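You operate a simulated robot arm through the tools that you are given. There is no shell and no other tool.

Carry out the task below with a simulated robot arm. There is one attempt and no reset: what you move stays moved.

Task
Meter the yellow-grip board and set the deck speed to suit it.
Fine: dial at its thickness, meter left on it; over 10 PCT speed 1, else speed 3; the deck stays locked.
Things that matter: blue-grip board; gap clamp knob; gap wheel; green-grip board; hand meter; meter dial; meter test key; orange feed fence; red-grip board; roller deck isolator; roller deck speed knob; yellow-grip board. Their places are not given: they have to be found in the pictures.

Only the result counts: the job must be done as asked and must still hold three seconds after the hand-in. Knocking over, shifting, dropping, spilling or breaking anything else fails it.

Robot
A 6-joint arm with a two-finger gripper, fixed in place. Base frame: the origin is on the floor under the middle of its stand, x ahead of it, y to its left, z up; the work surface is at about z = 84.8. Lengths are in cm, angles in rad, forces in N, time in s.
It reaches about 129.8 cm from its shoulder. Its first joint turns from -2.601 to 2.601 rad. Payload 1.57 kg.
The tool frame sits at the grasp point between the pads (the TCP): z along the fingers, y along the line on which they close. The tips reach 2.1 cm beyond it. The gripper opens to 7 cm; its body begins 5 cm behind the TCP.
Orientation is that of the tool frame in the base frame, as [roll, pitch, yaw] about the fixed x, y, z axes, in that order (R = Rz(yaw) Ry(pitch) Rx(roll)). With the fingers straight down and closing along the base's y, the tool's x points along the base's -x, its y along +y and its z along -z.

Tools
- The arm moves only by the tool servo_tool. Its argument "moves" is a list of rows, each an object (a shift or turn left out is 0, a gripper value left out holds the last) with "linear": the shift along the base's x, y, z in cm, a list of three; "turn": the turn, a rotation vector about the base's x, y, z in rad, a list of three; "grip": the closure, from 0 (fully open) to 1 (shut). In form: [{"linear": [tx, ty, tz], "turn": [ax, ay, az], "grip": grip}, ...]. A call has 1 to 20 rows; each row is the pose to reach, as a shift and turn from the pose commanded when the call began. Rows are played at 5 a second. More than 5 cm and 0.15 rad between two rows, or a gripper value outside its range, and nothing of the call is played. A pose out of reach is approached as far as the arm can. The call stops where the force on the tool passes 50 N (or 10 N more than at its start, if that is more) or the arm is blocked; 0.2 s more then pass. Each finger travels about 10.37 cm/s and halts on what it meets, pressing with about 21 N; the grip force reading is that of the motor and also rises with nothing between the fingers. The clock runs only during rows and for 0.2 s after the last one: add rows that repeat a pose to give the fingers time. It gives the time, the measured TCP pose, the force on the tool (base axes), the opening and the grip force at its end, in the units of the frame above (readings bear some noise), with the torque about the TCP (base axes, N m) and any sound that the robot's microphone picked up.
- Cameras (640 x 400 px; columns grow to the right, rows downward): "scene" is fixed at [5.02, -64.9, 162.03]; the picture's right is [-0.19, -0.98, 0.00], its down [-0.85, 0.17, -0.50] and it looks along [0.50, -0.10, -0.86] (base axes); focal length 268 px, centre (320, 200). "wrist" rides on the gripper at [7.9, 0.4, -8.1] in the tool frame; the picture's right is [-0.05, 1.00, 0.00], its down [-0.67, -0.04, -0.74] and it looks along [-0.74, -0.04, 0.67] (tool axes); focal length 256 px, centre (320, 200).
- snapshot(camera): a new picture of that camera. The clock stands still meanwhile.
- raise_lower(by): slides the trunk up (or, below 0, down) by that many cm; the arm rides with it, the base frame stays. It gives what a move gives, with no picture.
- point_at(camera, pixels): for up to 12 pixels [column, row] of the newest picture of that camera ("zoom" is the newest enlarged one), the place [x, y, z] in the base frame of the surface seen there, good to about 0.2 cm. The clock stands still meanwhile.
- inspect(camera, box): a new picture of the part [left, top, right, bottom] of that camera's present view, enlarged. The clock stands still meanwhile.
- finish_job(): hands the job in; it is judged then, once.

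Open the gripper and draw the arm clear of the work before you hand the job in, unless the task says otherwise.

The tools are called after ">>>" as a command line: name --argument value ..., lists and objects as JSON in quotes. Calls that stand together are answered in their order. servo_tool: Moves the arm, as the interface text tells. Its arguments: {"type":"object","properties":{"moves":{"type":"array","items":{"type":"object","properties":{"linear":{"type":"array","items":{"type":"number"}},"turn":{"type":"array","items":{"type":"number"}},"grip":{"type":"number"}}}}},"required":["moves"]} The other tools are called the same way: raise_lower (by) moves the trunk up or down; snapshot (camera) takes a picture; point_at (camera, pixels) gives the place of the surface under pixels of a picture; inspect (camera, box) takes an enlarged picture of a part of a camera's view; finish_job () hands the job in.

At the start:

```text
t: 0.0
position: [53.18, -54.96, 119.8]
tool_rot: [3.14, 0.0, 3.141]
ft_force: [0.6, 0.9, -1.1]
moment: [-0.04, -0.01, -0.01]
finger_gap: 7.0
gripper_force: 0.0
trunk travel left (down, up): [-88.0, 9.0]
```

scene: 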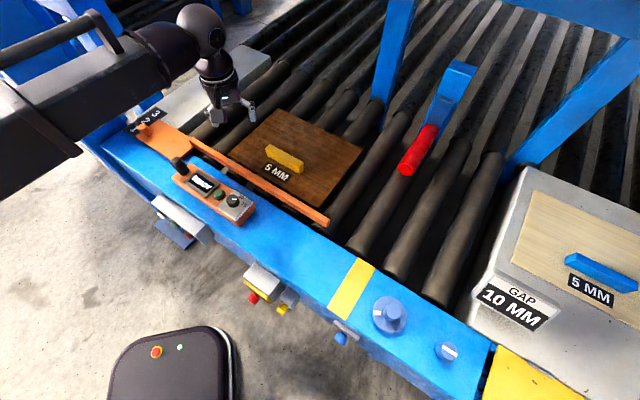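
wrist: 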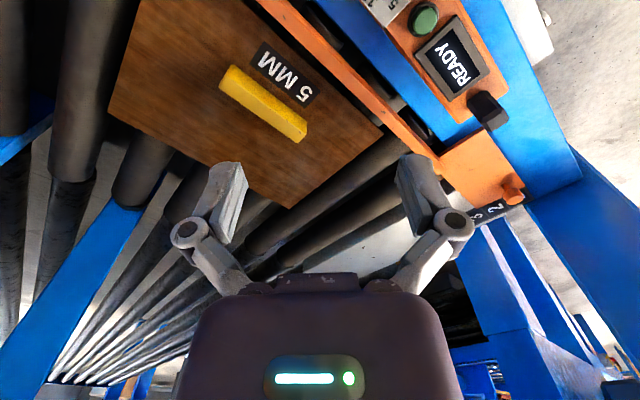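

The scene shows the yellow-grip board around (300,160) with a "5 MM" label, the orange hand meter at (215,195), and knobs at (390,315), (447,352). I'll enlarge several portions to identify things.

>>> inspect --camera "scene" --box '[120, 90, 280, 250]'

>>> inspect --camera "scene" --box '[320, 240, 500, 400]'

>>> inspect --camera "scene" --box '[220, 240, 380, 360]'

>>> inspect --camera "wrist" --box '[360, 0, 540, 220]'

```text
2.50 times, centred on (200, 170) of scene
```

zoom: 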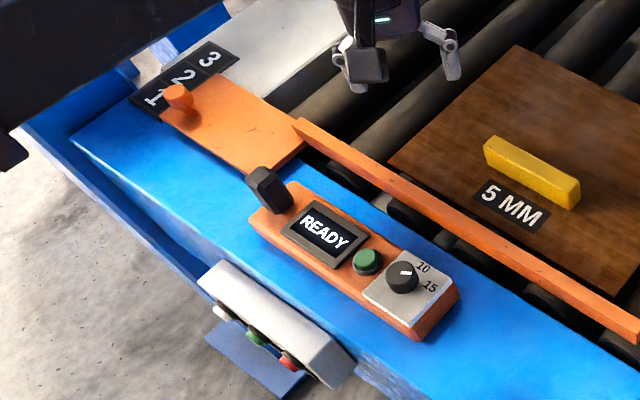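

```text
2.50 times, centred on (410, 320) of scene
```

zoom: 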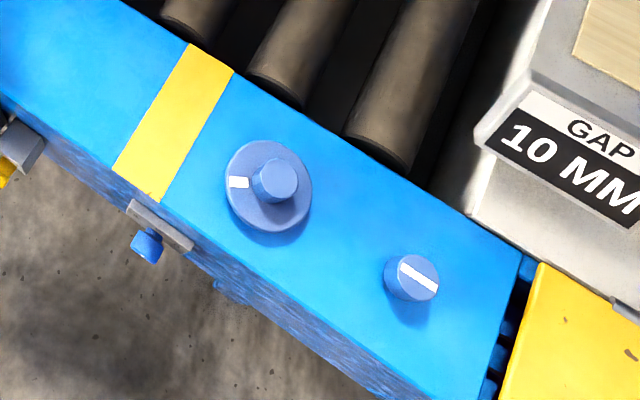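

```text
3.33 times, centred on (300, 300) of scene
```

zoom: 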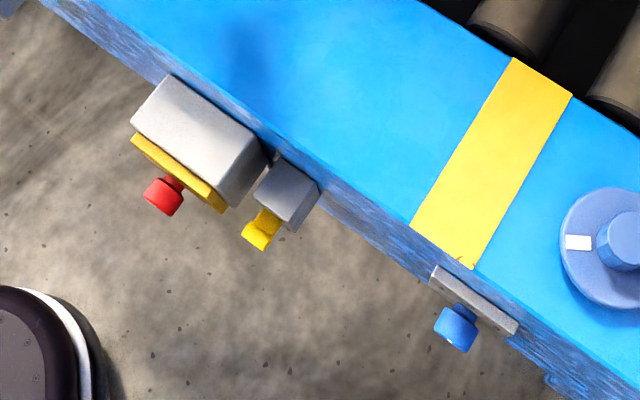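

```text
1.82 times, centred on (450, 110) of wrist
```

zoom: 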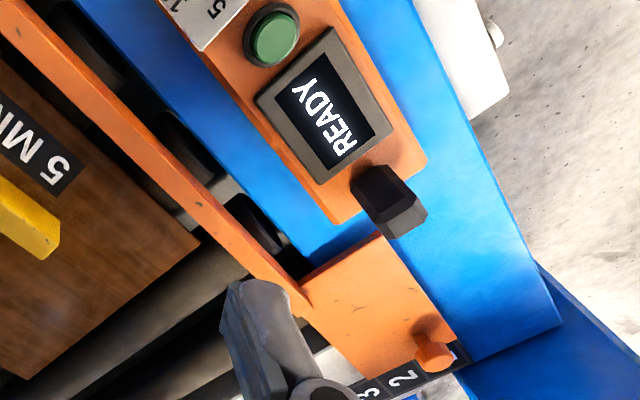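

I'll get 3D locations of the main features in the scene view.

>>> snapshot --camera "scene"

>>> point_at --camera "scene" --pixels '[[180, 164], [203, 183], [218, 193], [234, 200], [242, 214], [285, 158], [277, 110], [365, 150], [310, 205], [220, 145], [165, 131], [150, 140]]'

>>> point_at --camera "scene" --pixels '[[258, 275], [252, 298], [284, 308], [292, 293], [341, 338], [390, 312], [448, 351], [180, 215], [165, 240], [350, 290], [480, 370], [418, 150]]'

```text
taken
```

scene: 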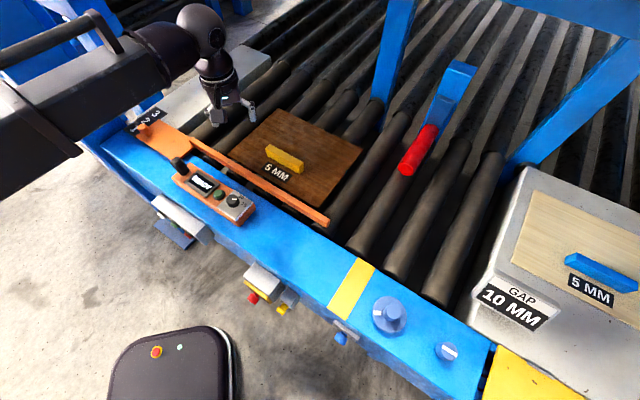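

```text
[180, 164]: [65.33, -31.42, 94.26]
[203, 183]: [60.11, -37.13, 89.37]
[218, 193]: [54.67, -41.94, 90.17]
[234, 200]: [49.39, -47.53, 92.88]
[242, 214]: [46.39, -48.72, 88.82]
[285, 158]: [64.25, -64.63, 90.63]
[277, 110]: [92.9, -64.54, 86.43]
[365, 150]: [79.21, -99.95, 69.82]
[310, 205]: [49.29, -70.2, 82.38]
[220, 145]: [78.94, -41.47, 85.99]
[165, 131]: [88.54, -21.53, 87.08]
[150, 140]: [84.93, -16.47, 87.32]
```

```text
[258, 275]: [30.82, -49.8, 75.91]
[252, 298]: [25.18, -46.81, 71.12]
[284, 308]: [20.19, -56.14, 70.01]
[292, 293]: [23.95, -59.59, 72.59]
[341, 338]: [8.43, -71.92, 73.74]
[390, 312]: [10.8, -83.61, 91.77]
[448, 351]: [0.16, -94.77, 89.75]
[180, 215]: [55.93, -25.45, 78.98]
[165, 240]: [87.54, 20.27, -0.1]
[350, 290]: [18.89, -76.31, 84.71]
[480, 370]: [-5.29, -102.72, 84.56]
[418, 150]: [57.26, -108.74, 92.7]
```

I'll zoom in on the red grip, the blue box, and the grey box on the rail's side.

>>> inspect --camera "scene" --box '[380, 50, 500, 190]'

>>> inspect --camera "scene" --box '[460, 150, 640, 400]'

>>> inspect --camera "scene" --box '[140, 180, 220, 260]'

>>> inspect --camera "scene" --box '[120, 40, 280, 150]'

```text
2.86 times, centred on (440, 120) of scene
```

zoom: 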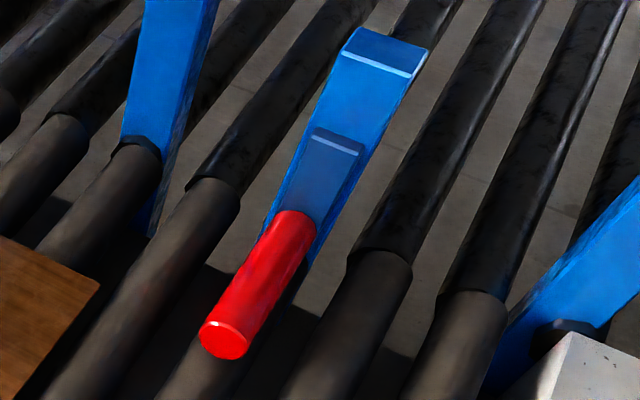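

```text
1.60 times, centred on (550, 275) of scene
```

zoom: 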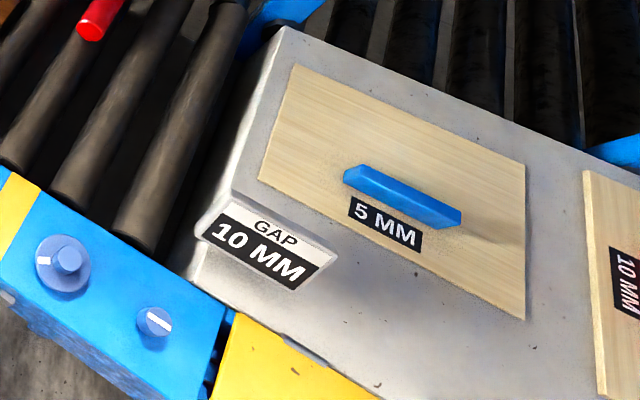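

```text
5.00 times, centred on (180, 220) of scene
```

zoom: 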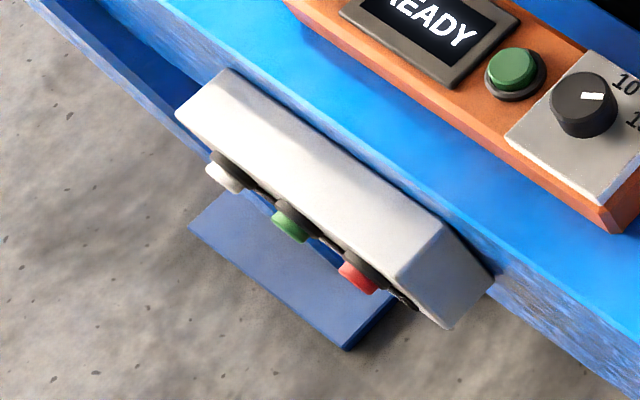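

```text
3.64 times, centred on (200, 95) of scene
```

zoom: 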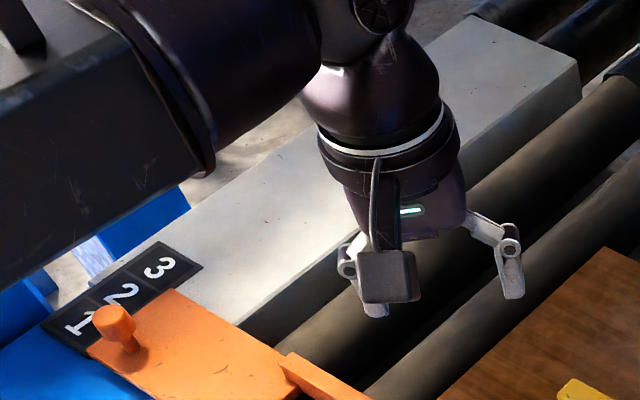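

The zooms render crisply, so I'll enlarge the side-mounted controls and the meter dial more tightly.

>>> inspect --camera "scene" --box '[240, 260, 304, 320]'

>>> inspect --camera "scene" --box '[320, 310, 368, 350]'

>>> inspect --camera "scene" --box '[200, 170, 264, 235]'

>>> inspect --camera "scene" --box '[425, 335, 473, 375]'

>>> inspect --camera "scene" --box '[365, 285, 425, 345]'

```text
6.67 times, centred on (272, 290) of scene
```

zoom: 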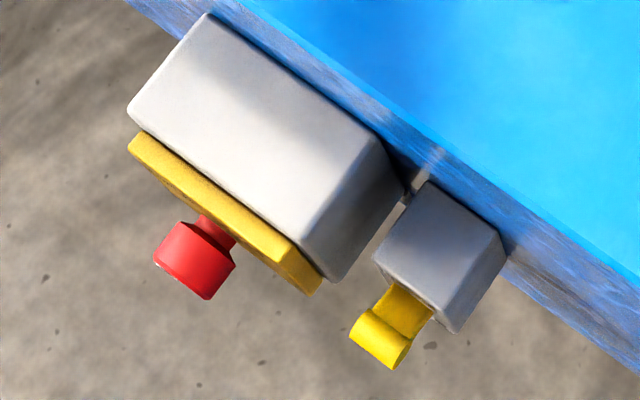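

```text
10.00 times, centred on (344, 330) of scene
```

zoom: 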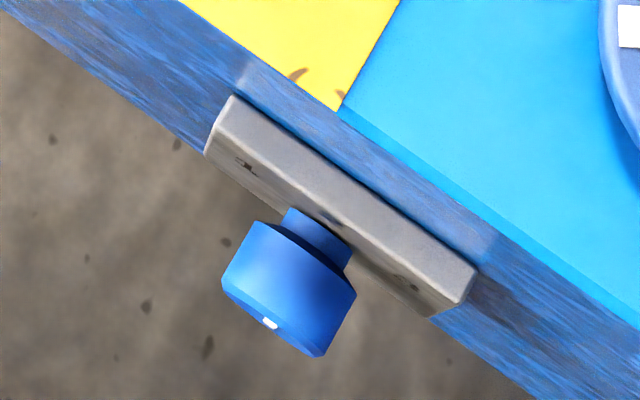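

```text
6.15 times, centred on (232, 202) of scene
```

zoom: 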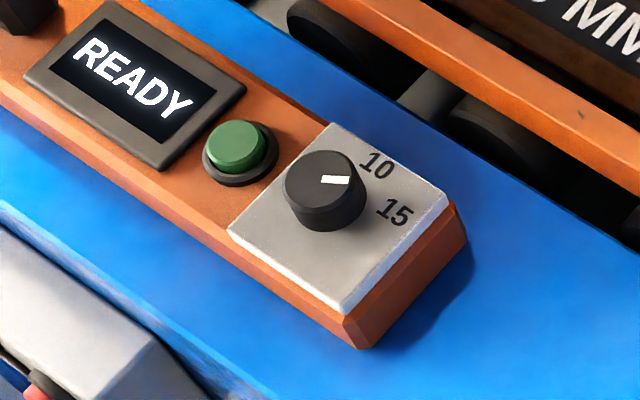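

```text
10.00 times, centred on (449, 355) of scene
```

zoom: 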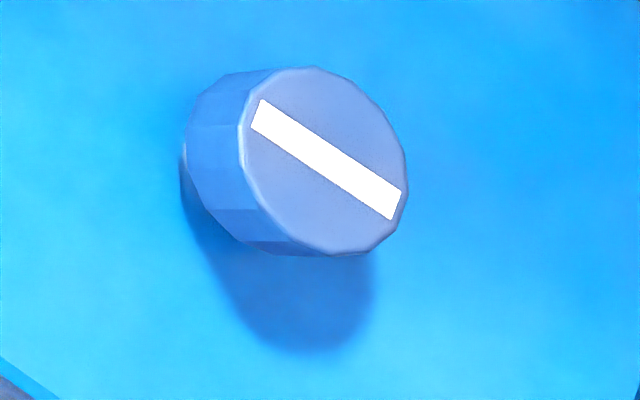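

```text
6.67 times, centred on (395, 315) of scene
```

zoom: 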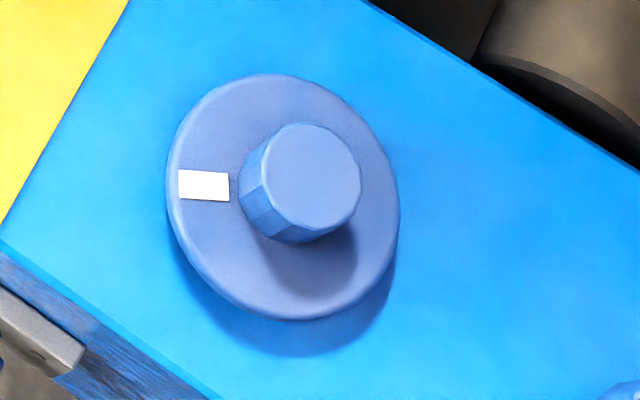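

The side-mounted blue knob (341,338) on the front plate looks like the speed knob, with a white pointer on its face; the wheel (390,315) and knob (448,351) look like gap wheel and clamp. I'll turn the tool so the wrist camera faces the rail and look at the meter first.

>>> servo_tool --moves '[{"linear": [-0.9, 3.2, -1.2], "turn": [0, 0, -0.104], "grip": 0}, {"linear": [-1.8, 6.5, -2.4], "turn": [0, 0, -0.208]}, {"linear": [-2.7, 9.7, -3.6], "turn": [0, 0, -0.312]}, {"linear": [-3.6, 13, -4.8], "turn": [0, 0, -0.416]}, {"linear": [-4.5, 16.2, -6], "turn": [0, 0, -0.52]}, {"linear": [-5.4, 19.5, -7.2], "turn": [0, 0, -0.624]}, {"linear": [-6.2, 22.7, -8.4], "turn": [0, 0, -0.728]}, {"linear": [-7, 26, -9], "turn": [0, 0, -0.81]}]'

>>> snapshot --camera "wrist"

>>> snapshot --camera "scene"

```text
t: 1.8
position: [46.48, -28.93, 119.89]
tool_rot: [3.141, 0.0, 2.33]
ft_force: [-0.4, 0.6, -0.3]
moment: [-0.03, -0.03, -0.02]
finger_gap: 7.03
gripper_force: 0.1
out of reach, approached as far as the arm can: row 1, 2, 3, 4, 5, 6, 7, 8
trunk travel left (down, up): [-88.0, 9.0]
```

```text
taken
```

wrist: 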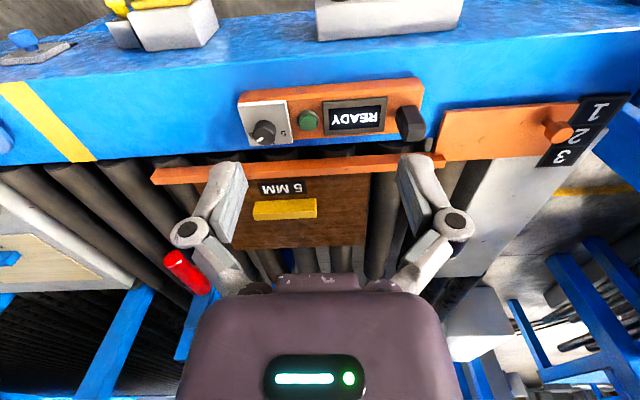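

```text
taken
```

scene: 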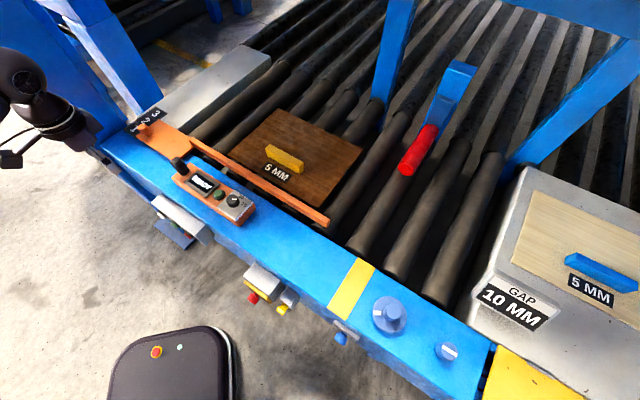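

The tool stayed at z≈119.9 (out of reach lower), so the trunk needs lowering. I'll lower it 15 cm and look again.

>>> raise_lower --by -15

>>> snapshot --camera "wrist"

>>> inspect --camera "wrist" --box '[220, 60, 440, 180]'

```text
t: 3.5
position: [46.5, -29.0, 104.79]
tool_rot: [-3.14, -0.001, 2.332]
ft_force: [0.2, -0.3, -0.6]
moment: [-0.02, 0.02, 0.0]
finger_gap: 7.0
gripper_force: 0.0
trunk travel left (down, up): [-73.0, 24.0]
```

```text
taken
```

wrist: 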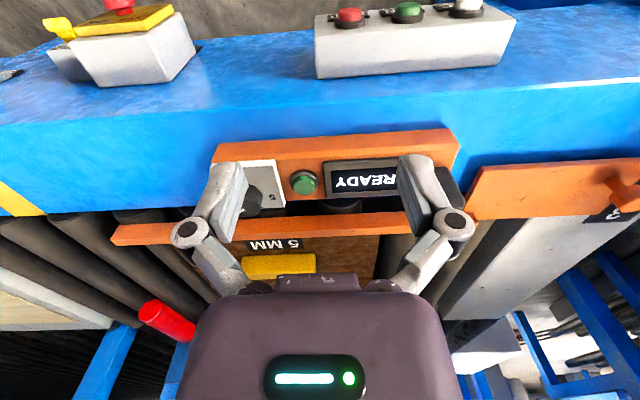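

```text
2.91 times, centred on (330, 120) of wrist
```

zoom: 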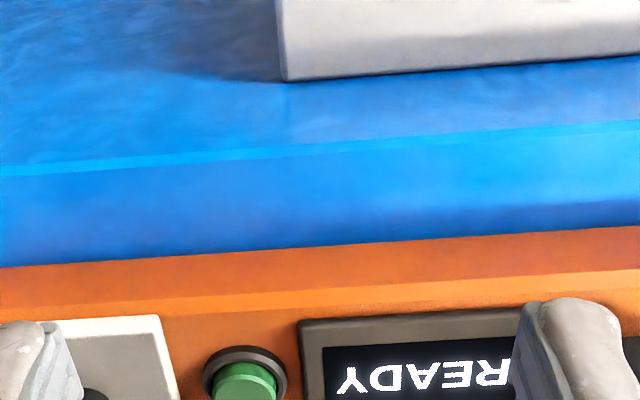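

The fingers hide the dial at (255,195). I'll shift about 10 cm along the rail so the dial sits between the fingers, and a bit back and up.

>>> servo_tool --moves '[{"linear": [-3.4, -2, 1]}, {"linear": [-6.8, -4, 2]}, {"linear": [-10, -6, 3]}]'

>>> snapshot --camera "wrist"

>>> inspect --camera "wrist" --box '[240, 100, 460, 240]'

>>> inspect --camera "wrist" --box '[0, 0, 220, 140]'

```text
t: 4.3
position: [37.64, -36.17, 104.97]
tool_rot: [-3.14, -0.001, 2.332]
ft_force: [0.0, 0.0, -0.3]
moment: [-0.03, -0.05, 0.02]
finger_gap: 6.99
gripper_force: 0.0
out of reach, approached as far as the arm can: row 1, 2, 3
trunk travel left (down, up): [-73.0, 24.0]
```

```text
taken
```

wrist: 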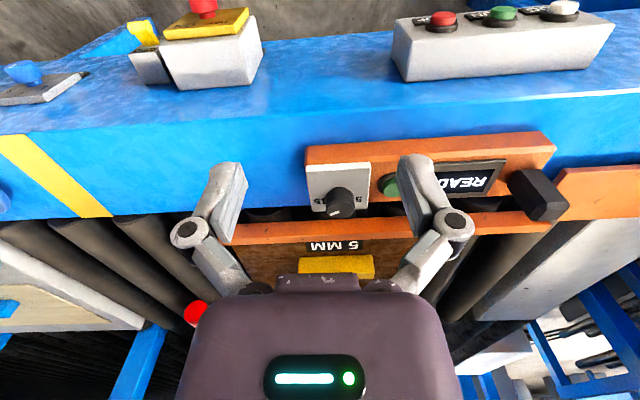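

```text
2.86 times, centred on (350, 170) of wrist
```

zoom: 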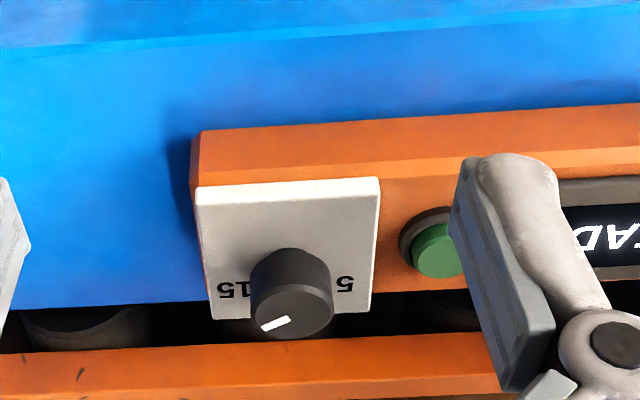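

```text
2.86 times, centred on (110, 70) of wrist
```

zoom: 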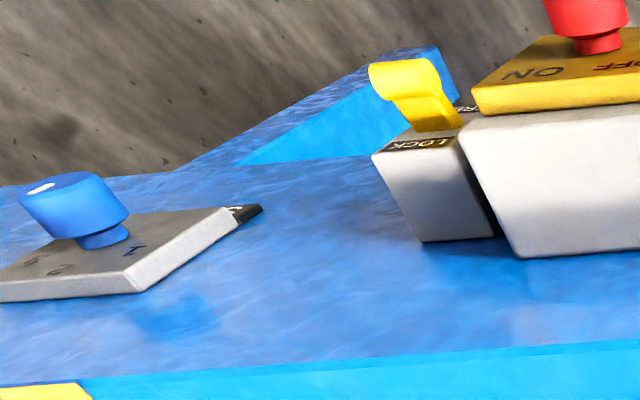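

The blue side knob shows 1-2-3 marks (speed knob), and the red knob with ON/OFF and the yellow LOCK lever are the isolator. Now I'll measure the dial face, key, handle and labels using wrist-view points.

>>> inspect --camera "wrist" --box '[290, 130, 390, 230]'

>>> point_at --camera "wrist" --pixels '[[308, 150], [550, 135], [309, 168], [369, 165], [314, 203], [340, 210], [358, 199], [317, 202], [536, 178], [513, 185], [565, 205], [545, 220]]'

>>> inspect --camera "wrist" --box '[480, 120, 620, 240]'

```text
4.00 times, centred on (340, 180) of wrist
```

zoom: 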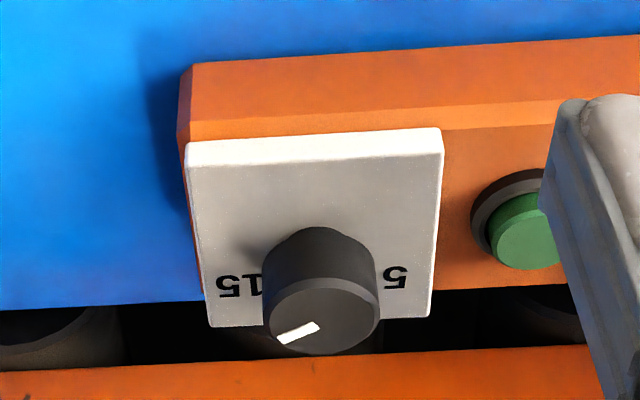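

```text
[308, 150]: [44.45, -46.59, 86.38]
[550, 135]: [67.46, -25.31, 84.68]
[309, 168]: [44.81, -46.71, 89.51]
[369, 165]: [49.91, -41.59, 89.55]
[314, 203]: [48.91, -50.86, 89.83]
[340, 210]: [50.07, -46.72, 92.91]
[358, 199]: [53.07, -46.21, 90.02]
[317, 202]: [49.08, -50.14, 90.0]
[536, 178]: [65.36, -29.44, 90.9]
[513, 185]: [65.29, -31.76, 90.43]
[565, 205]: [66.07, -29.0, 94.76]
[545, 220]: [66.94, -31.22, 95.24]
```

```text
3.33 times, centred on (550, 180) of wrist
```

zoom: 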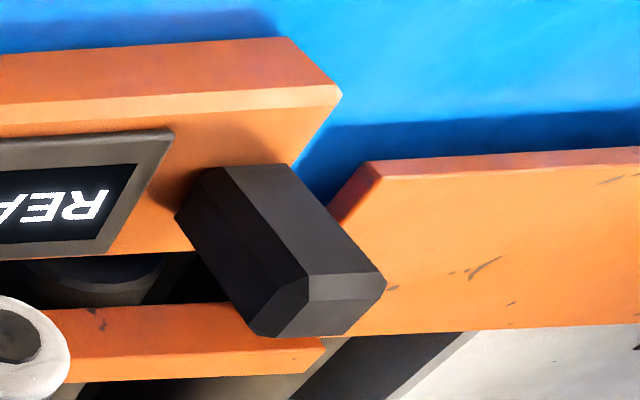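

The dial plate spans u≈±3.6 cm with 5 toward +u and 15 toward −u; the pointer seems near 15. Before anything else I'll check the arm's vertical freedom, since the last moves were reported out of reach: move outward a bit and up.

>>> servo_tool --moves '[{"linear": [1, -1, 1]}, {"linear": [2, -2, 2]}, {"linear": [3, -3, 3]}]'

>>> servo_tool --moves '[{"linear": [1, -1, -1]}, {"linear": [2, -2, -2]}, {"linear": [3, -3, -3]}]'

```text
t: 5.2
position: [40.56, -39.14, 104.75]
tool_rot: [3.141, -0.001, 2.332]
ft_force: [0.0, 0.2, 0.3]
moment: [0.01, 0.02, -0.07]
finger_gap: 7.03
gripper_force: 0.1
out of reach, approached as far as the arm can: row 1, 2, 3
trunk travel left (down, up): [-73.0, 24.0]
```

```text
t: 6.0
position: [43.46, -42.19, 104.8]
tool_rot: [-3.141, 0.001, 2.332]
ft_force: [-1.0, 0.5, 0.2]
moment: [0.0, 0.0, 0.0]
finger_gap: 7.02
gripper_force: 0.1
out of reach, approached as far as the arm can: row 1, 2, 3
trunk travel left (down, up): [-73.0, 24.0]
```

Z stays fixed relative to the trunk (xy follows exactly), so vertical motion comes from the trunk. Now I'll measure the dial from the scene camera with a tight zoom.

>>> inspect --camera "scene" --box '[220, 188, 256, 224]'

```text
11.11 times, centred on (238, 206) of scene
```

zoom: 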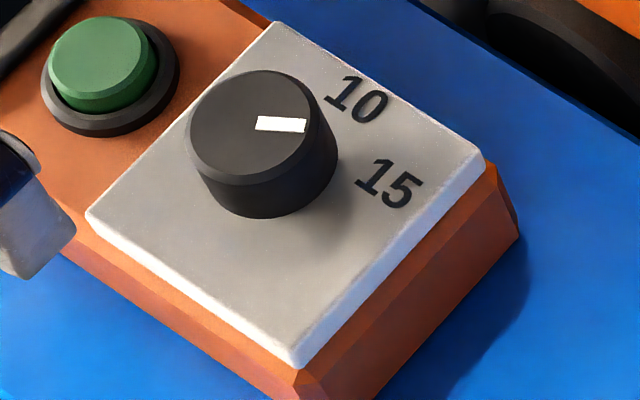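

The knob top is centred near (252,122) in the zoom with the pointer from (258,123) to (303,127). I'll get 3D points of pointer ends, knob top, plate corners, labels and key.

>>> point_at --camera "zoom" --pixels '[[260, 123], [302, 127], [252, 122], [195, 125], [310, 115], [275, 28], [482, 162], [92, 215], [300, 362], [355, 97], [388, 183], [100, 55]]'

```text
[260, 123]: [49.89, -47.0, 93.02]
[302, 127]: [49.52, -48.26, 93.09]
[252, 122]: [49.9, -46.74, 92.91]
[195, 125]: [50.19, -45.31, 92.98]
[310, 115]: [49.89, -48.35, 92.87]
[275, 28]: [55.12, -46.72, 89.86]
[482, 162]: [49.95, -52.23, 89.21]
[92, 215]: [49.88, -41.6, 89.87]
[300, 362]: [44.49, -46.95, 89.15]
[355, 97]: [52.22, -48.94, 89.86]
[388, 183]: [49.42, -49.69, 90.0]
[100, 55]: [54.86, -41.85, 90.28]
```

Knob axis ≈ (49.9, −46.9), top z≈93, pointer at about −105° (base), while "5" sits at about +15°: so a +120° turn about z. I'll position the tool over the knob with the fingers pre-rotated −60° for the swing.

>>> servo_tool --moves '[{"linear": [0.8, -0.6, 0], "turn": [0, 0, -0.128]}, {"linear": [1.6, -1.2, 0], "turn": [0, 0, -0.256]}, {"linear": [2.4, -1.8, 0], "turn": [0, 0, -0.384]}, {"linear": [3.2, -2.4, 0], "turn": [0, 0, -0.512]}, {"linear": [4.0, -3.0, 0], "turn": [0, 0, -0.64]}, {"linear": [4.8, -3.6, 0], "turn": [0, 0, -0.768]}, {"linear": [5.6, -4.2, 0], "turn": [0, 0, -0.896]}, {"linear": [6.44, -4.68, 0], "turn": [0, 0, -1.023]}, {"linear": [6.44, -4.68, 0], "turn": [0, 0, -1.023]}]'

>>> snapshot --camera "wrist"

>>> snapshot --camera "scene"

```text
t: 8.0
position: [50.11, -46.87, 104.84]
tool_rot: [-3.141, 0.0, 1.306]
ft_force: [-0.6, 0.3, 0.6]
moment: [-0.02, -0.03, 0.0]
finger_gap: 6.97
gripper_force: 0.1
trunk travel left (down, up): [-73.0, 24.0]
```

```text
taken
```

wrist: 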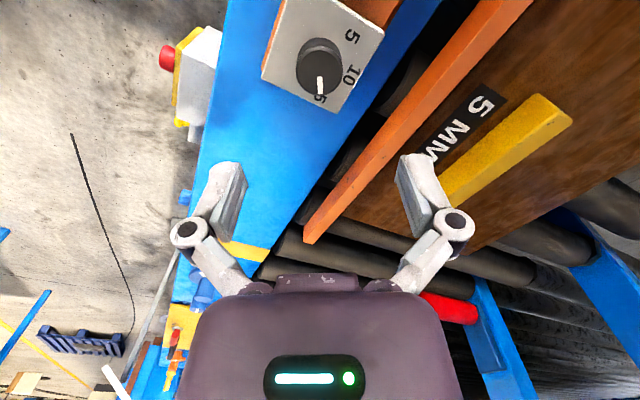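

```text
taken
```

scene: 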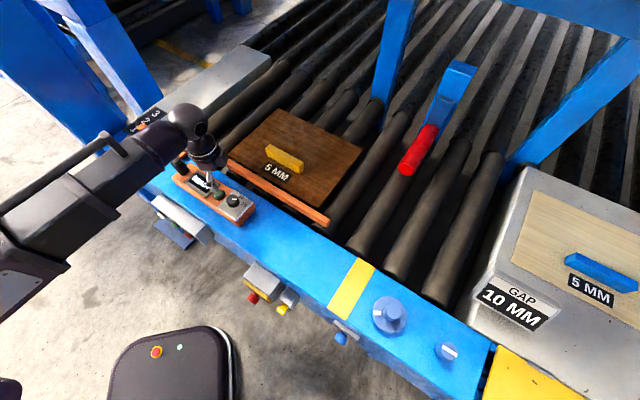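

The wrist view now shows the dial at (322,65) with 5, 10, 15 all visible. I'll zoom in and measure.

>>> inspect --camera "wrist" --box '[250, 0, 400, 120]'

```text
3.33 times, centred on (325, 60) of wrist
```

zoom: 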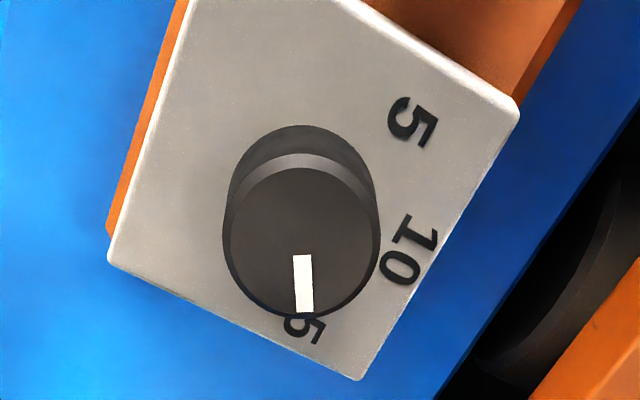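

>>> point_at --camera "zoom" --pixels '[[302, 258], [305, 308], [301, 243], [225, 235], [378, 235], [412, 128], [408, 258], [305, 330], [510, 105], [355, 375], [115, 250], [395, 115]]'

```text
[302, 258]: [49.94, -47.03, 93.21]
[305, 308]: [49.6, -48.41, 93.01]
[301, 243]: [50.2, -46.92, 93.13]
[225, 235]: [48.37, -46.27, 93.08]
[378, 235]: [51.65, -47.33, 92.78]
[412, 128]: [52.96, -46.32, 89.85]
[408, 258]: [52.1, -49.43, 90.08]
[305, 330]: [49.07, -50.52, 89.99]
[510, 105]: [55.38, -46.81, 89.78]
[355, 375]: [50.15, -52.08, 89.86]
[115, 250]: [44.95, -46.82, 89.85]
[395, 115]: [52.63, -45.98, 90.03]
```

Pointer is at ≈ −103.5°, label 5 at ≈ +10…15°. Before lowering, I'll check the fence bar's and board's location and height for clearance.

>>> inspect --camera "scene" --box '[180, 90, 380, 240]'

>>> point_at --camera "scene" --pixels '[[325, 221], [322, 214], [295, 203], [260, 183], [240, 165], [277, 110], [363, 150], [328, 205], [236, 148], [268, 150], [302, 165], [280, 175]]'

```text
2.67 times, centred on (280, 165) of scene
```

zoom: 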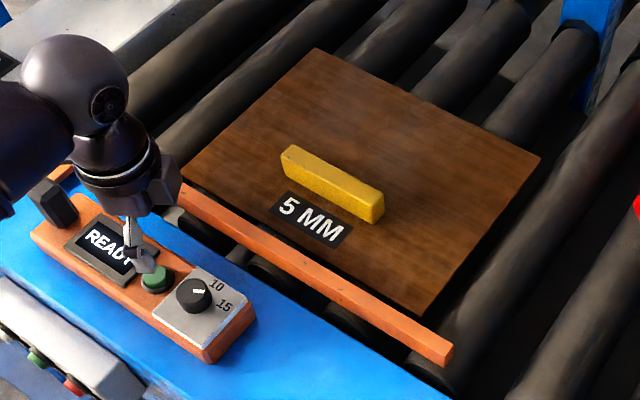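

```text
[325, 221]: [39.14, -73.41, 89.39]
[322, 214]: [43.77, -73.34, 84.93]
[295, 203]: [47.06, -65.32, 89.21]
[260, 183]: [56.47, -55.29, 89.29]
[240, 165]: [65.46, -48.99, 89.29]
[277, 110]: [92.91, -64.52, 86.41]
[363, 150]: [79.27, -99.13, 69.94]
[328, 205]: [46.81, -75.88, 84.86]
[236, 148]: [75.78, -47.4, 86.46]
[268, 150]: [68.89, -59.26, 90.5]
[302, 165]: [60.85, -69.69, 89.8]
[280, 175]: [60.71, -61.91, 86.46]
```

Fence bar top is z≈89.3 at n≈79.5. I'll measure the board corners, grip ends, and label more exactly using the zoom.

>>> point_at --camera "zoom" --pixels '[[318, 52], [535, 160], [423, 308], [190, 178], [283, 150], [380, 195], [345, 178], [285, 198], [350, 230], [275, 215], [338, 245], [300, 130]]'

```text
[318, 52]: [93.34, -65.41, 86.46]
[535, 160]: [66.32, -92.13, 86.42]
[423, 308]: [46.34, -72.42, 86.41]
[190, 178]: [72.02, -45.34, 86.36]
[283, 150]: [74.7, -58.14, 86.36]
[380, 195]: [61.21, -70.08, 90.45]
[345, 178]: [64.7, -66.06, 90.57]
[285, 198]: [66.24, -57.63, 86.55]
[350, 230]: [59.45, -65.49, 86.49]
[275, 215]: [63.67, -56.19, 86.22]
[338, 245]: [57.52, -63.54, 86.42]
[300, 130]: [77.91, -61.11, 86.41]
```

Board spans u≈−18…20, n≈83…112 with the grip at n≈90–93; there's room beyond the grip. Now lower the trunk 9 cm toward the dial and check alignment.

>>> raise_lower --by -9

>>> snapshot --camera "wrist"

>>> inspect --camera "scene" --box '[180, 150, 280, 240]'

```text
t: 9.2
position: [50.02, -46.78, 95.84]
tool_rot: [3.141, 0.0, 1.31]
ft_force: [-0.3, 0.7, 0.6]
moment: [0.02, 0.01, 0.01]
finger_gap: 7.01
gripper_force: 0.0
trunk travel left (down, up): [-64.0, 33.0]
```

```text
taken
```

wrist: 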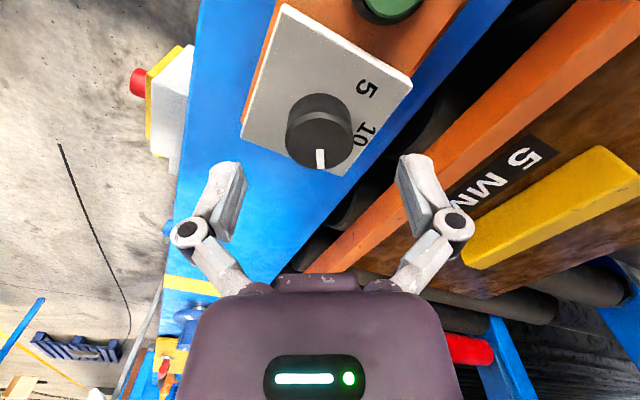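

```text
4.44 times, centred on (230, 195) of scene
```

zoom: 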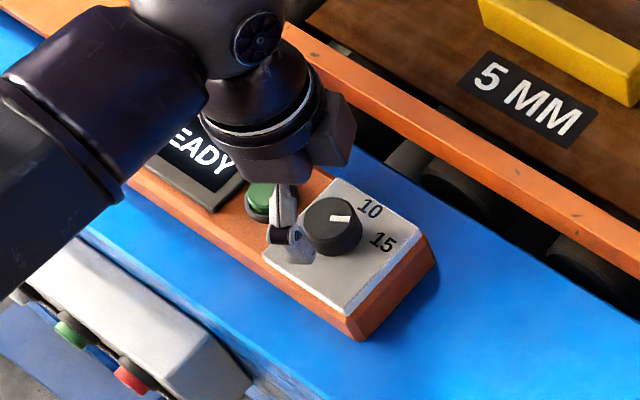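

Aligned: the knob top at (322,143) matches the expected TCP projection. I'll lower 3.2 cm and close on the knob.

>>> raise_lower --by -3.2

>>> servo_tool --moves '[{"linear": [0, 0, 0], "grip": 0.3}, {"linear": [0, 0, 0], "grip": 0.6}, {"linear": [0, 0, 0], "grip": 1}, {"linear": [0, 0, 0], "grip": 1}]'

>>> snapshot --camera "wrist"

```text
t: 10.0
position: [50.09, -46.85, 92.57]
tool_rot: [3.141, 0.0, 1.309]
ft_force: [0.6, -0.1, 0.2]
moment: [0.02, 0.04, 0.02]
finger_gap: 7.01
gripper_force: 0.0
trunk travel left (down, up): [-60.8, 36.2]
```

```text
t: 11.0
position: [50.03, -46.96, 92.61]
tool_rot: [3.14, -0.001, 1.31]
ft_force: [-0.8, -1.6, 4.7]
moment: [0.03, 0.05, 0.01]
finger_gap: 3.53
gripper_force: 21.3
trunk travel left (down, up): [-60.8, 36.2]
```

```text
taken
```

wrist: 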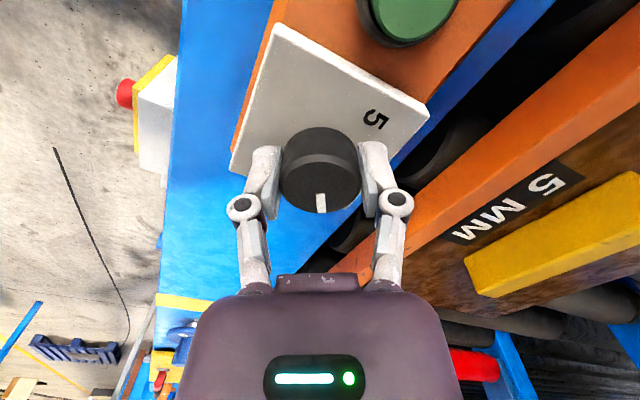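

The knob is held (gap 3.5). I'll rotate +1.04 rad (first half) about z and check for slip and sound.

>>> servo_tool --moves '[{"turn": [0, 0, 0.1], "grip": 1}, {"turn": [0, 0, 0.2]}, {"turn": [0, 0, 0.3]}, {"turn": [0, 0, 0.4]}, {"turn": [0, 0, 0.5]}, {"turn": [0, 0, 0.6]}, {"turn": [0, 0, 0.7]}, {"turn": [0, 0, 0.8]}, {"turn": [0, 0, 0.9]}, {"turn": [0, 0, 1.0]}, {"turn": [0, 0, 1.04]}]'

>>> snapshot --camera "wrist"

>>> inspect --camera "scene" --box '[180, 150, 280, 240]'

```text
t: 13.4
position: [50.13, -46.81, 92.65]
tool_rot: [3.141, -0.002, 2.35]
ft_force: [-1.5, 1.7, 1.5]
moment: [0.13, 0.08, 0.0]
finger_gap: 3.53
gripper_force: 20.7
trunk travel left (down, up): [-60.8, 36.2]
```

```text
taken
```

wrist: 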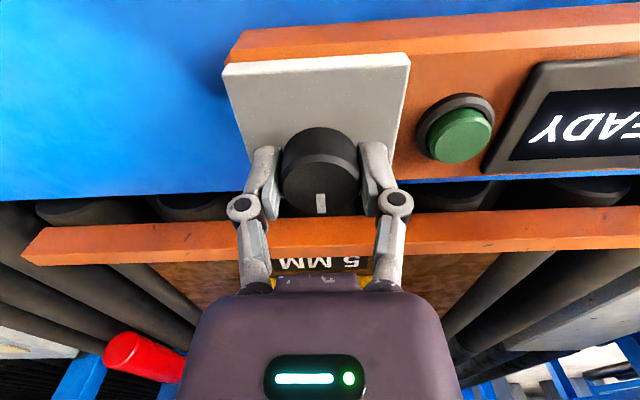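

```text
4.44 times, centred on (230, 195) of scene
```

zoom: 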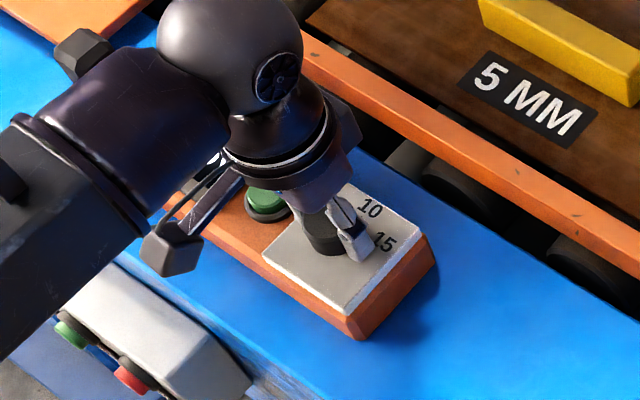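

The knob turned cleanly and now points at 10 with the meter unmoved. Continuing another +1.02 rad to reach 5.

>>> servo_tool --moves '[{"turn": [0, 0, 0.1], "grip": 1}, {"turn": [0, 0, 0.2]}, {"turn": [0, 0, 0.3]}, {"turn": [0, 0, 0.4]}, {"turn": [0, 0, 0.5]}, {"turn": [0, 0, 0.6]}, {"turn": [0, 0, 0.7]}, {"turn": [0, 0, 0.8]}, {"turn": [0, 0, 0.9]}, {"turn": [0, 0, 1.0]}, {"turn": [0, 0, 1.02]}]'

>>> snapshot --camera "wrist"

>>> inspect --camera "wrist" --box '[240, 100, 400, 240]'

```text
t: 15.8
position: [50.0, -46.92, 92.67]
tool_rot: [3.14, -0.001, -2.913]
ft_force: [-1.4, -4.6, 5.7]
moment: [-0.1, 0.02, 0.0]
finger_gap: 3.51
gripper_force: 21.3
trunk travel left (down, up): [-60.8, 36.2]
```

```text
taken
```

wrist: 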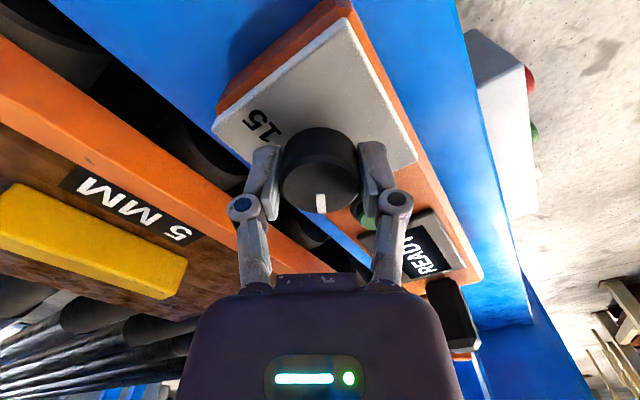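

```text
2.86 times, centred on (320, 170) of wrist
```

zoom: 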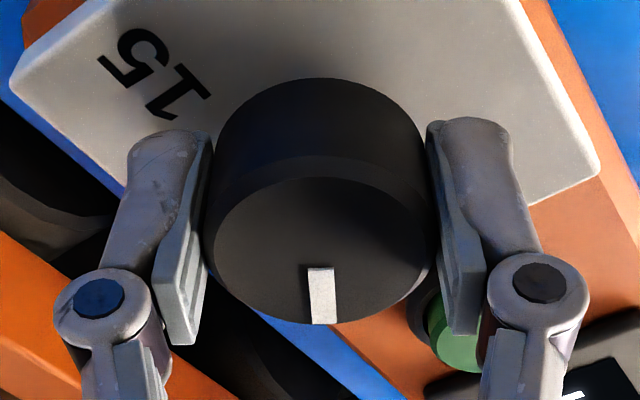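

Pointer rotated with the fingers by ≈118° total. Now I'll open the gripper, raise the trunk and verify the pointer against the 5.

>>> servo_tool --moves '[{"grip": 0.7}, {"grip": 0.3}, {"grip": 0}, {"grip": 0}]'

>>> raise_lower --by 12

>>> snapshot --camera "wrist"

>>> inspect --camera "wrist" --box '[240, 0, 420, 130]'

```text
t: 16.8
position: [49.99, -46.81, 92.55]
tool_rot: [3.141, -0.001, -2.916]
ft_force: [0.5, 0.6, -0.4]
moment: [0.02, 0.0, 0.0]
finger_gap: 6.99
gripper_force: 0.0
trunk travel left (down, up): [-60.8, 36.2]
```

```text
t: 18.3
position: [50.06, -46.97, 104.66]
tool_rot: [-3.142, 0.001, -2.914]
ft_force: [-0.5, 0.2, 0.2]
moment: [0.05, -0.02, -0.02]
finger_gap: 7.02
gripper_force: 0.0
trunk travel left (down, up): [-72.8, 24.2]
```

```text
taken
```

wrist: 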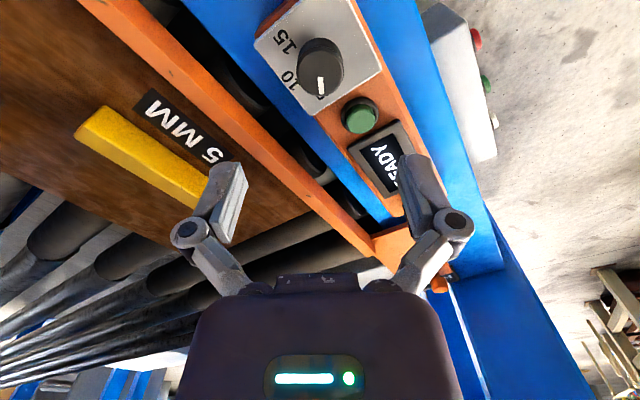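

```text
3.08 times, centred on (330, 65) of wrist
```

zoom: 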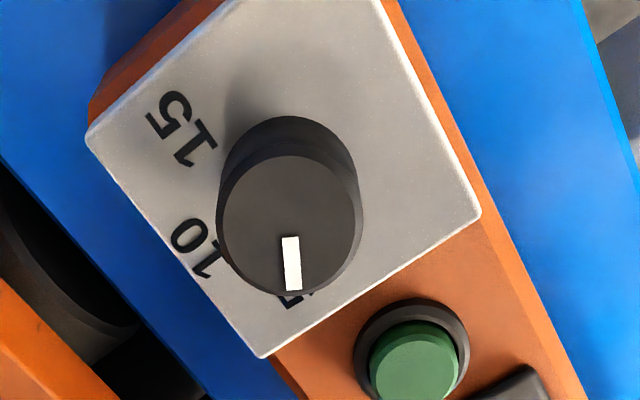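

The pointer now lies over the 5. I'll measure its angle, and also points on the handle and labels for precise grasp planning.

>>> point_at --camera "zoom" --pixels '[[290, 240], [294, 288], [290, 222], [185, 128], [195, 248], [90, 135], [478, 210], [262, 352], [415, 350], [412, 385]]'

>>> inspect --camera "scene" --box '[150, 130, 270, 240]'

```text
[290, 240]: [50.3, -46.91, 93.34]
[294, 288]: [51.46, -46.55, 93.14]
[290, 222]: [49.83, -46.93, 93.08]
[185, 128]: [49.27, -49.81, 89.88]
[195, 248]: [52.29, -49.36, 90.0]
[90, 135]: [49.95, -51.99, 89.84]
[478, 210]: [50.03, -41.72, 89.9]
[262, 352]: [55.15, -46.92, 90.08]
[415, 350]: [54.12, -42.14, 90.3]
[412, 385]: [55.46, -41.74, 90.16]
```

```text
3.64 times, centred on (210, 185) of scene
```

zoom: 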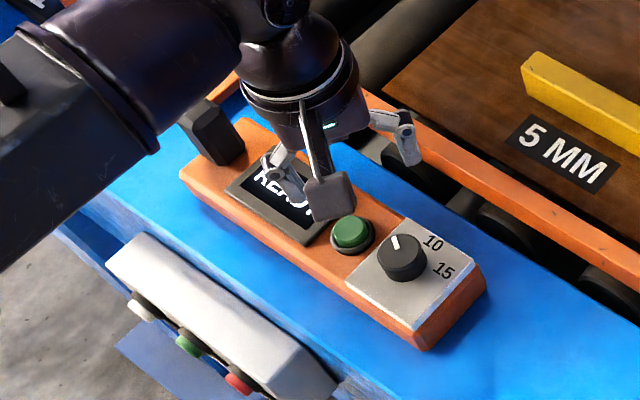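

Pointer at ≈ +14.5°, matching 5 (15 at −103°, 10 at −46°). Next, the handle: zoom and measure its top and base.

>>> inspect --camera "scene" --box '[160, 145, 210, 190]'

```text
8.89 times, centred on (185, 168) of scene
```

zoom: 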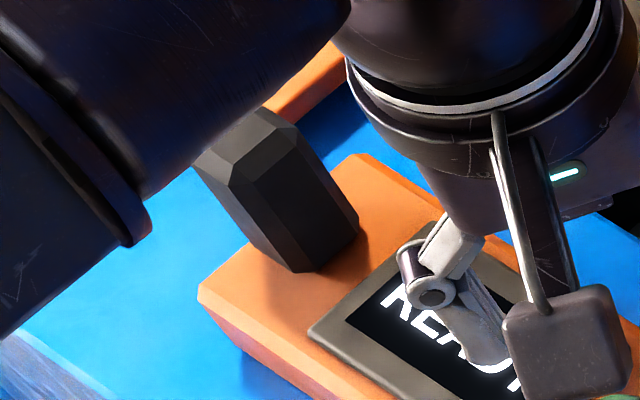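

The handle is a chamfered black block at about (66,−30.4), top z≈95. I'll move over it with the fingers closing along the rail direction (u) and look with the wrist camera.

>>> servo_tool --moves '[{"linear": [2, 2.1, 0], "turn": [0, 0, -0.127]}, {"linear": [4, 4.2, 0], "turn": [0, 0, -0.254]}, {"linear": [6, 6.2, 0], "turn": [0, 0, -0.38]}, {"linear": [8, 8.3, 0], "turn": [0, 0, -0.507]}, {"linear": [10, 10.4, 0], "turn": [0, 0, -0.634]}, {"linear": [12, 12.5, 0], "turn": [0, 0, -0.76]}, {"linear": [14, 14.5, 0], "turn": [0, 0, -0.887]}, {"linear": [16, 16.6, 0], "turn": [0, 0, -1.013]}, {"linear": [16, 16.6, 0], "turn": [0, 0, -1.013]}]'

>>> snapshot --camera "wrist"

>>> inspect --camera "wrist" --box '[240, 30, 400, 170]'

>>> snapshot --camera "scene"

```text
t: 20.3
position: [66.0, -30.36, 104.61]
tool_rot: [-3.14, -0.001, 2.355]
ft_force: [-0.3, 0.4, 0.3]
moment: [0.0, -0.04, 0.0]
finger_gap: 7.01
gripper_force: 0.1
trunk travel left (down, up): [-72.8, 24.2]
```

```text
taken
```

wrist: 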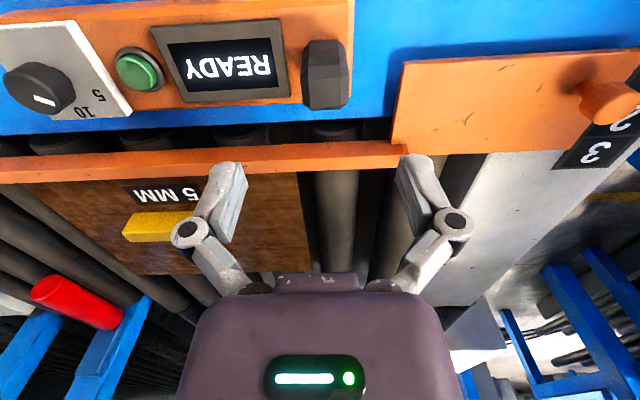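

```text
2.86 times, centred on (320, 100) of wrist
```

zoom: 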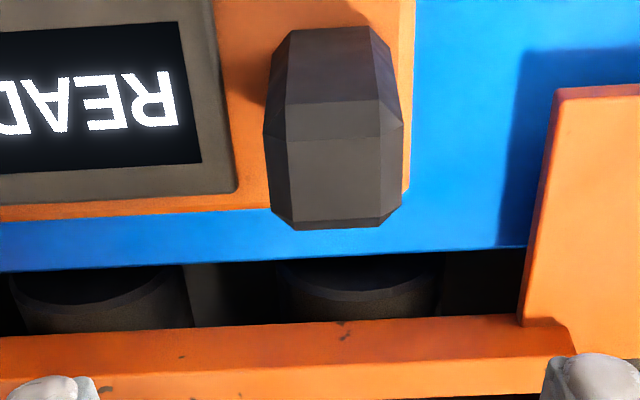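

```text
taken
```

scene: 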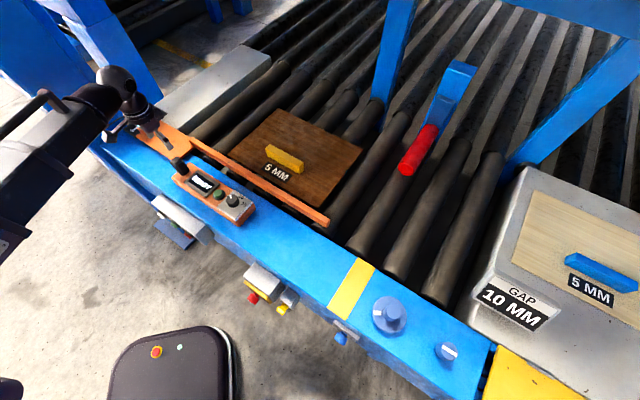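

The zoom shows the handle's near face (top) and its top face at about (270–402, 100–225). I'll measure its corners.

>>> point_at --camera "zoom" --pixels '[[288, 138], [382, 102], [378, 214], [296, 222], [335, 170], [290, 38], [370, 32], [335, 80], [402, 190], [235, 190], [408, 5], [270, 130]]'

>>> inspect --camera "scene" --box '[160, 145, 220, 200]'

```text
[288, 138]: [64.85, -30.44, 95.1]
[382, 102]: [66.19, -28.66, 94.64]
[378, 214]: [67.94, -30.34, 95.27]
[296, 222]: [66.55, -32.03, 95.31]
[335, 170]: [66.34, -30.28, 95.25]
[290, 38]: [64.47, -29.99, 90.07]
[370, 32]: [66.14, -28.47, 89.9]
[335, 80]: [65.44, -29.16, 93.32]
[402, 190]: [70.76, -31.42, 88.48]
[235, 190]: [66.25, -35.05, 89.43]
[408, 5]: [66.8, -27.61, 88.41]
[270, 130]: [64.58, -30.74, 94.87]
```

```text
7.27 times, centred on (190, 172) of scene
```

zoom: 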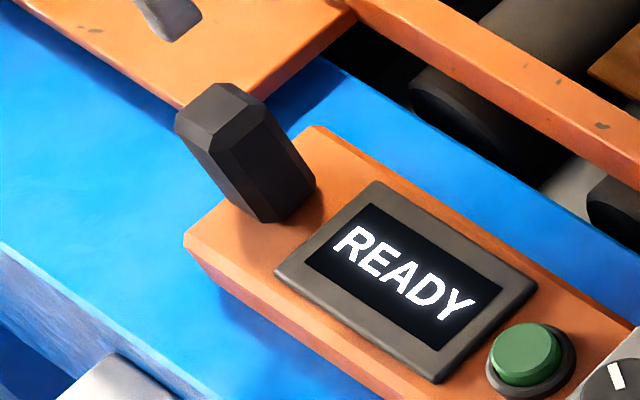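

Handle: centre ≈ (66.36, −30.37), about 3.1 cm wide along u, z 89.5–95.3; meter spans u −1.9…28. I'll centre over it and lower the trunk 12 cm so the tips reach z≈90.5.

>>> servo_tool --moves '[{"linear": [0.3, 0.0, 0]}, {"linear": [0.36, 0.0, 0]}]'

>>> raise_lower --by -8

>>> snapshot --camera "wrist"

>>> inspect --camera "scene" --box '[120, 110, 240, 220]'

```text
t: 20.9
position: [66.45, -30.36, 104.6]
tool_rot: [3.141, 0.001, 2.357]
ft_force: [1.8, 0.2, -0.4]
moment: [0.01, -0.02, -0.04]
finger_gap: 7.03
gripper_force: 0.1
trunk travel left (down, up): [-72.8, 24.2]
```

```text
t: 22.0
position: [66.39, -30.42, 96.6]
tool_rot: [-3.14, 0.0, 2.356]
ft_force: [-1.3, 0.1, 0.3]
moment: [0.0, 0.01, -0.02]
finger_gap: 6.99
gripper_force: 0.0
trunk travel left (down, up): [-64.8, 32.2]
```

```text
taken
```

wrist: 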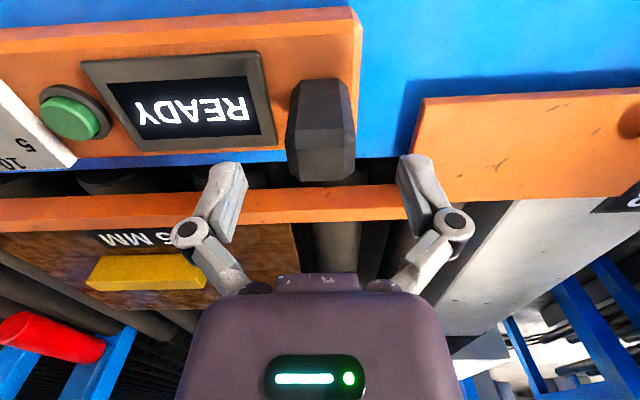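

```text
3.64 times, centred on (180, 165) of scene
```

zoom: 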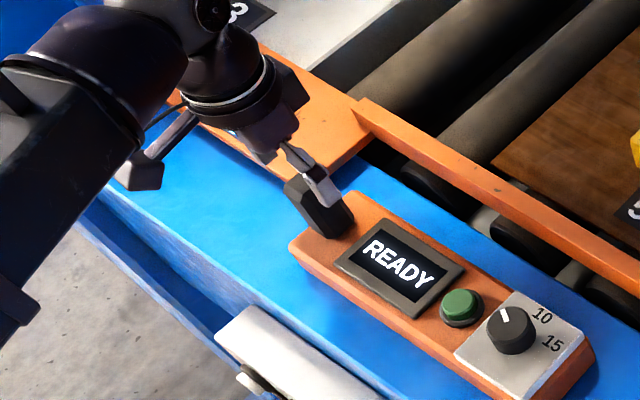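

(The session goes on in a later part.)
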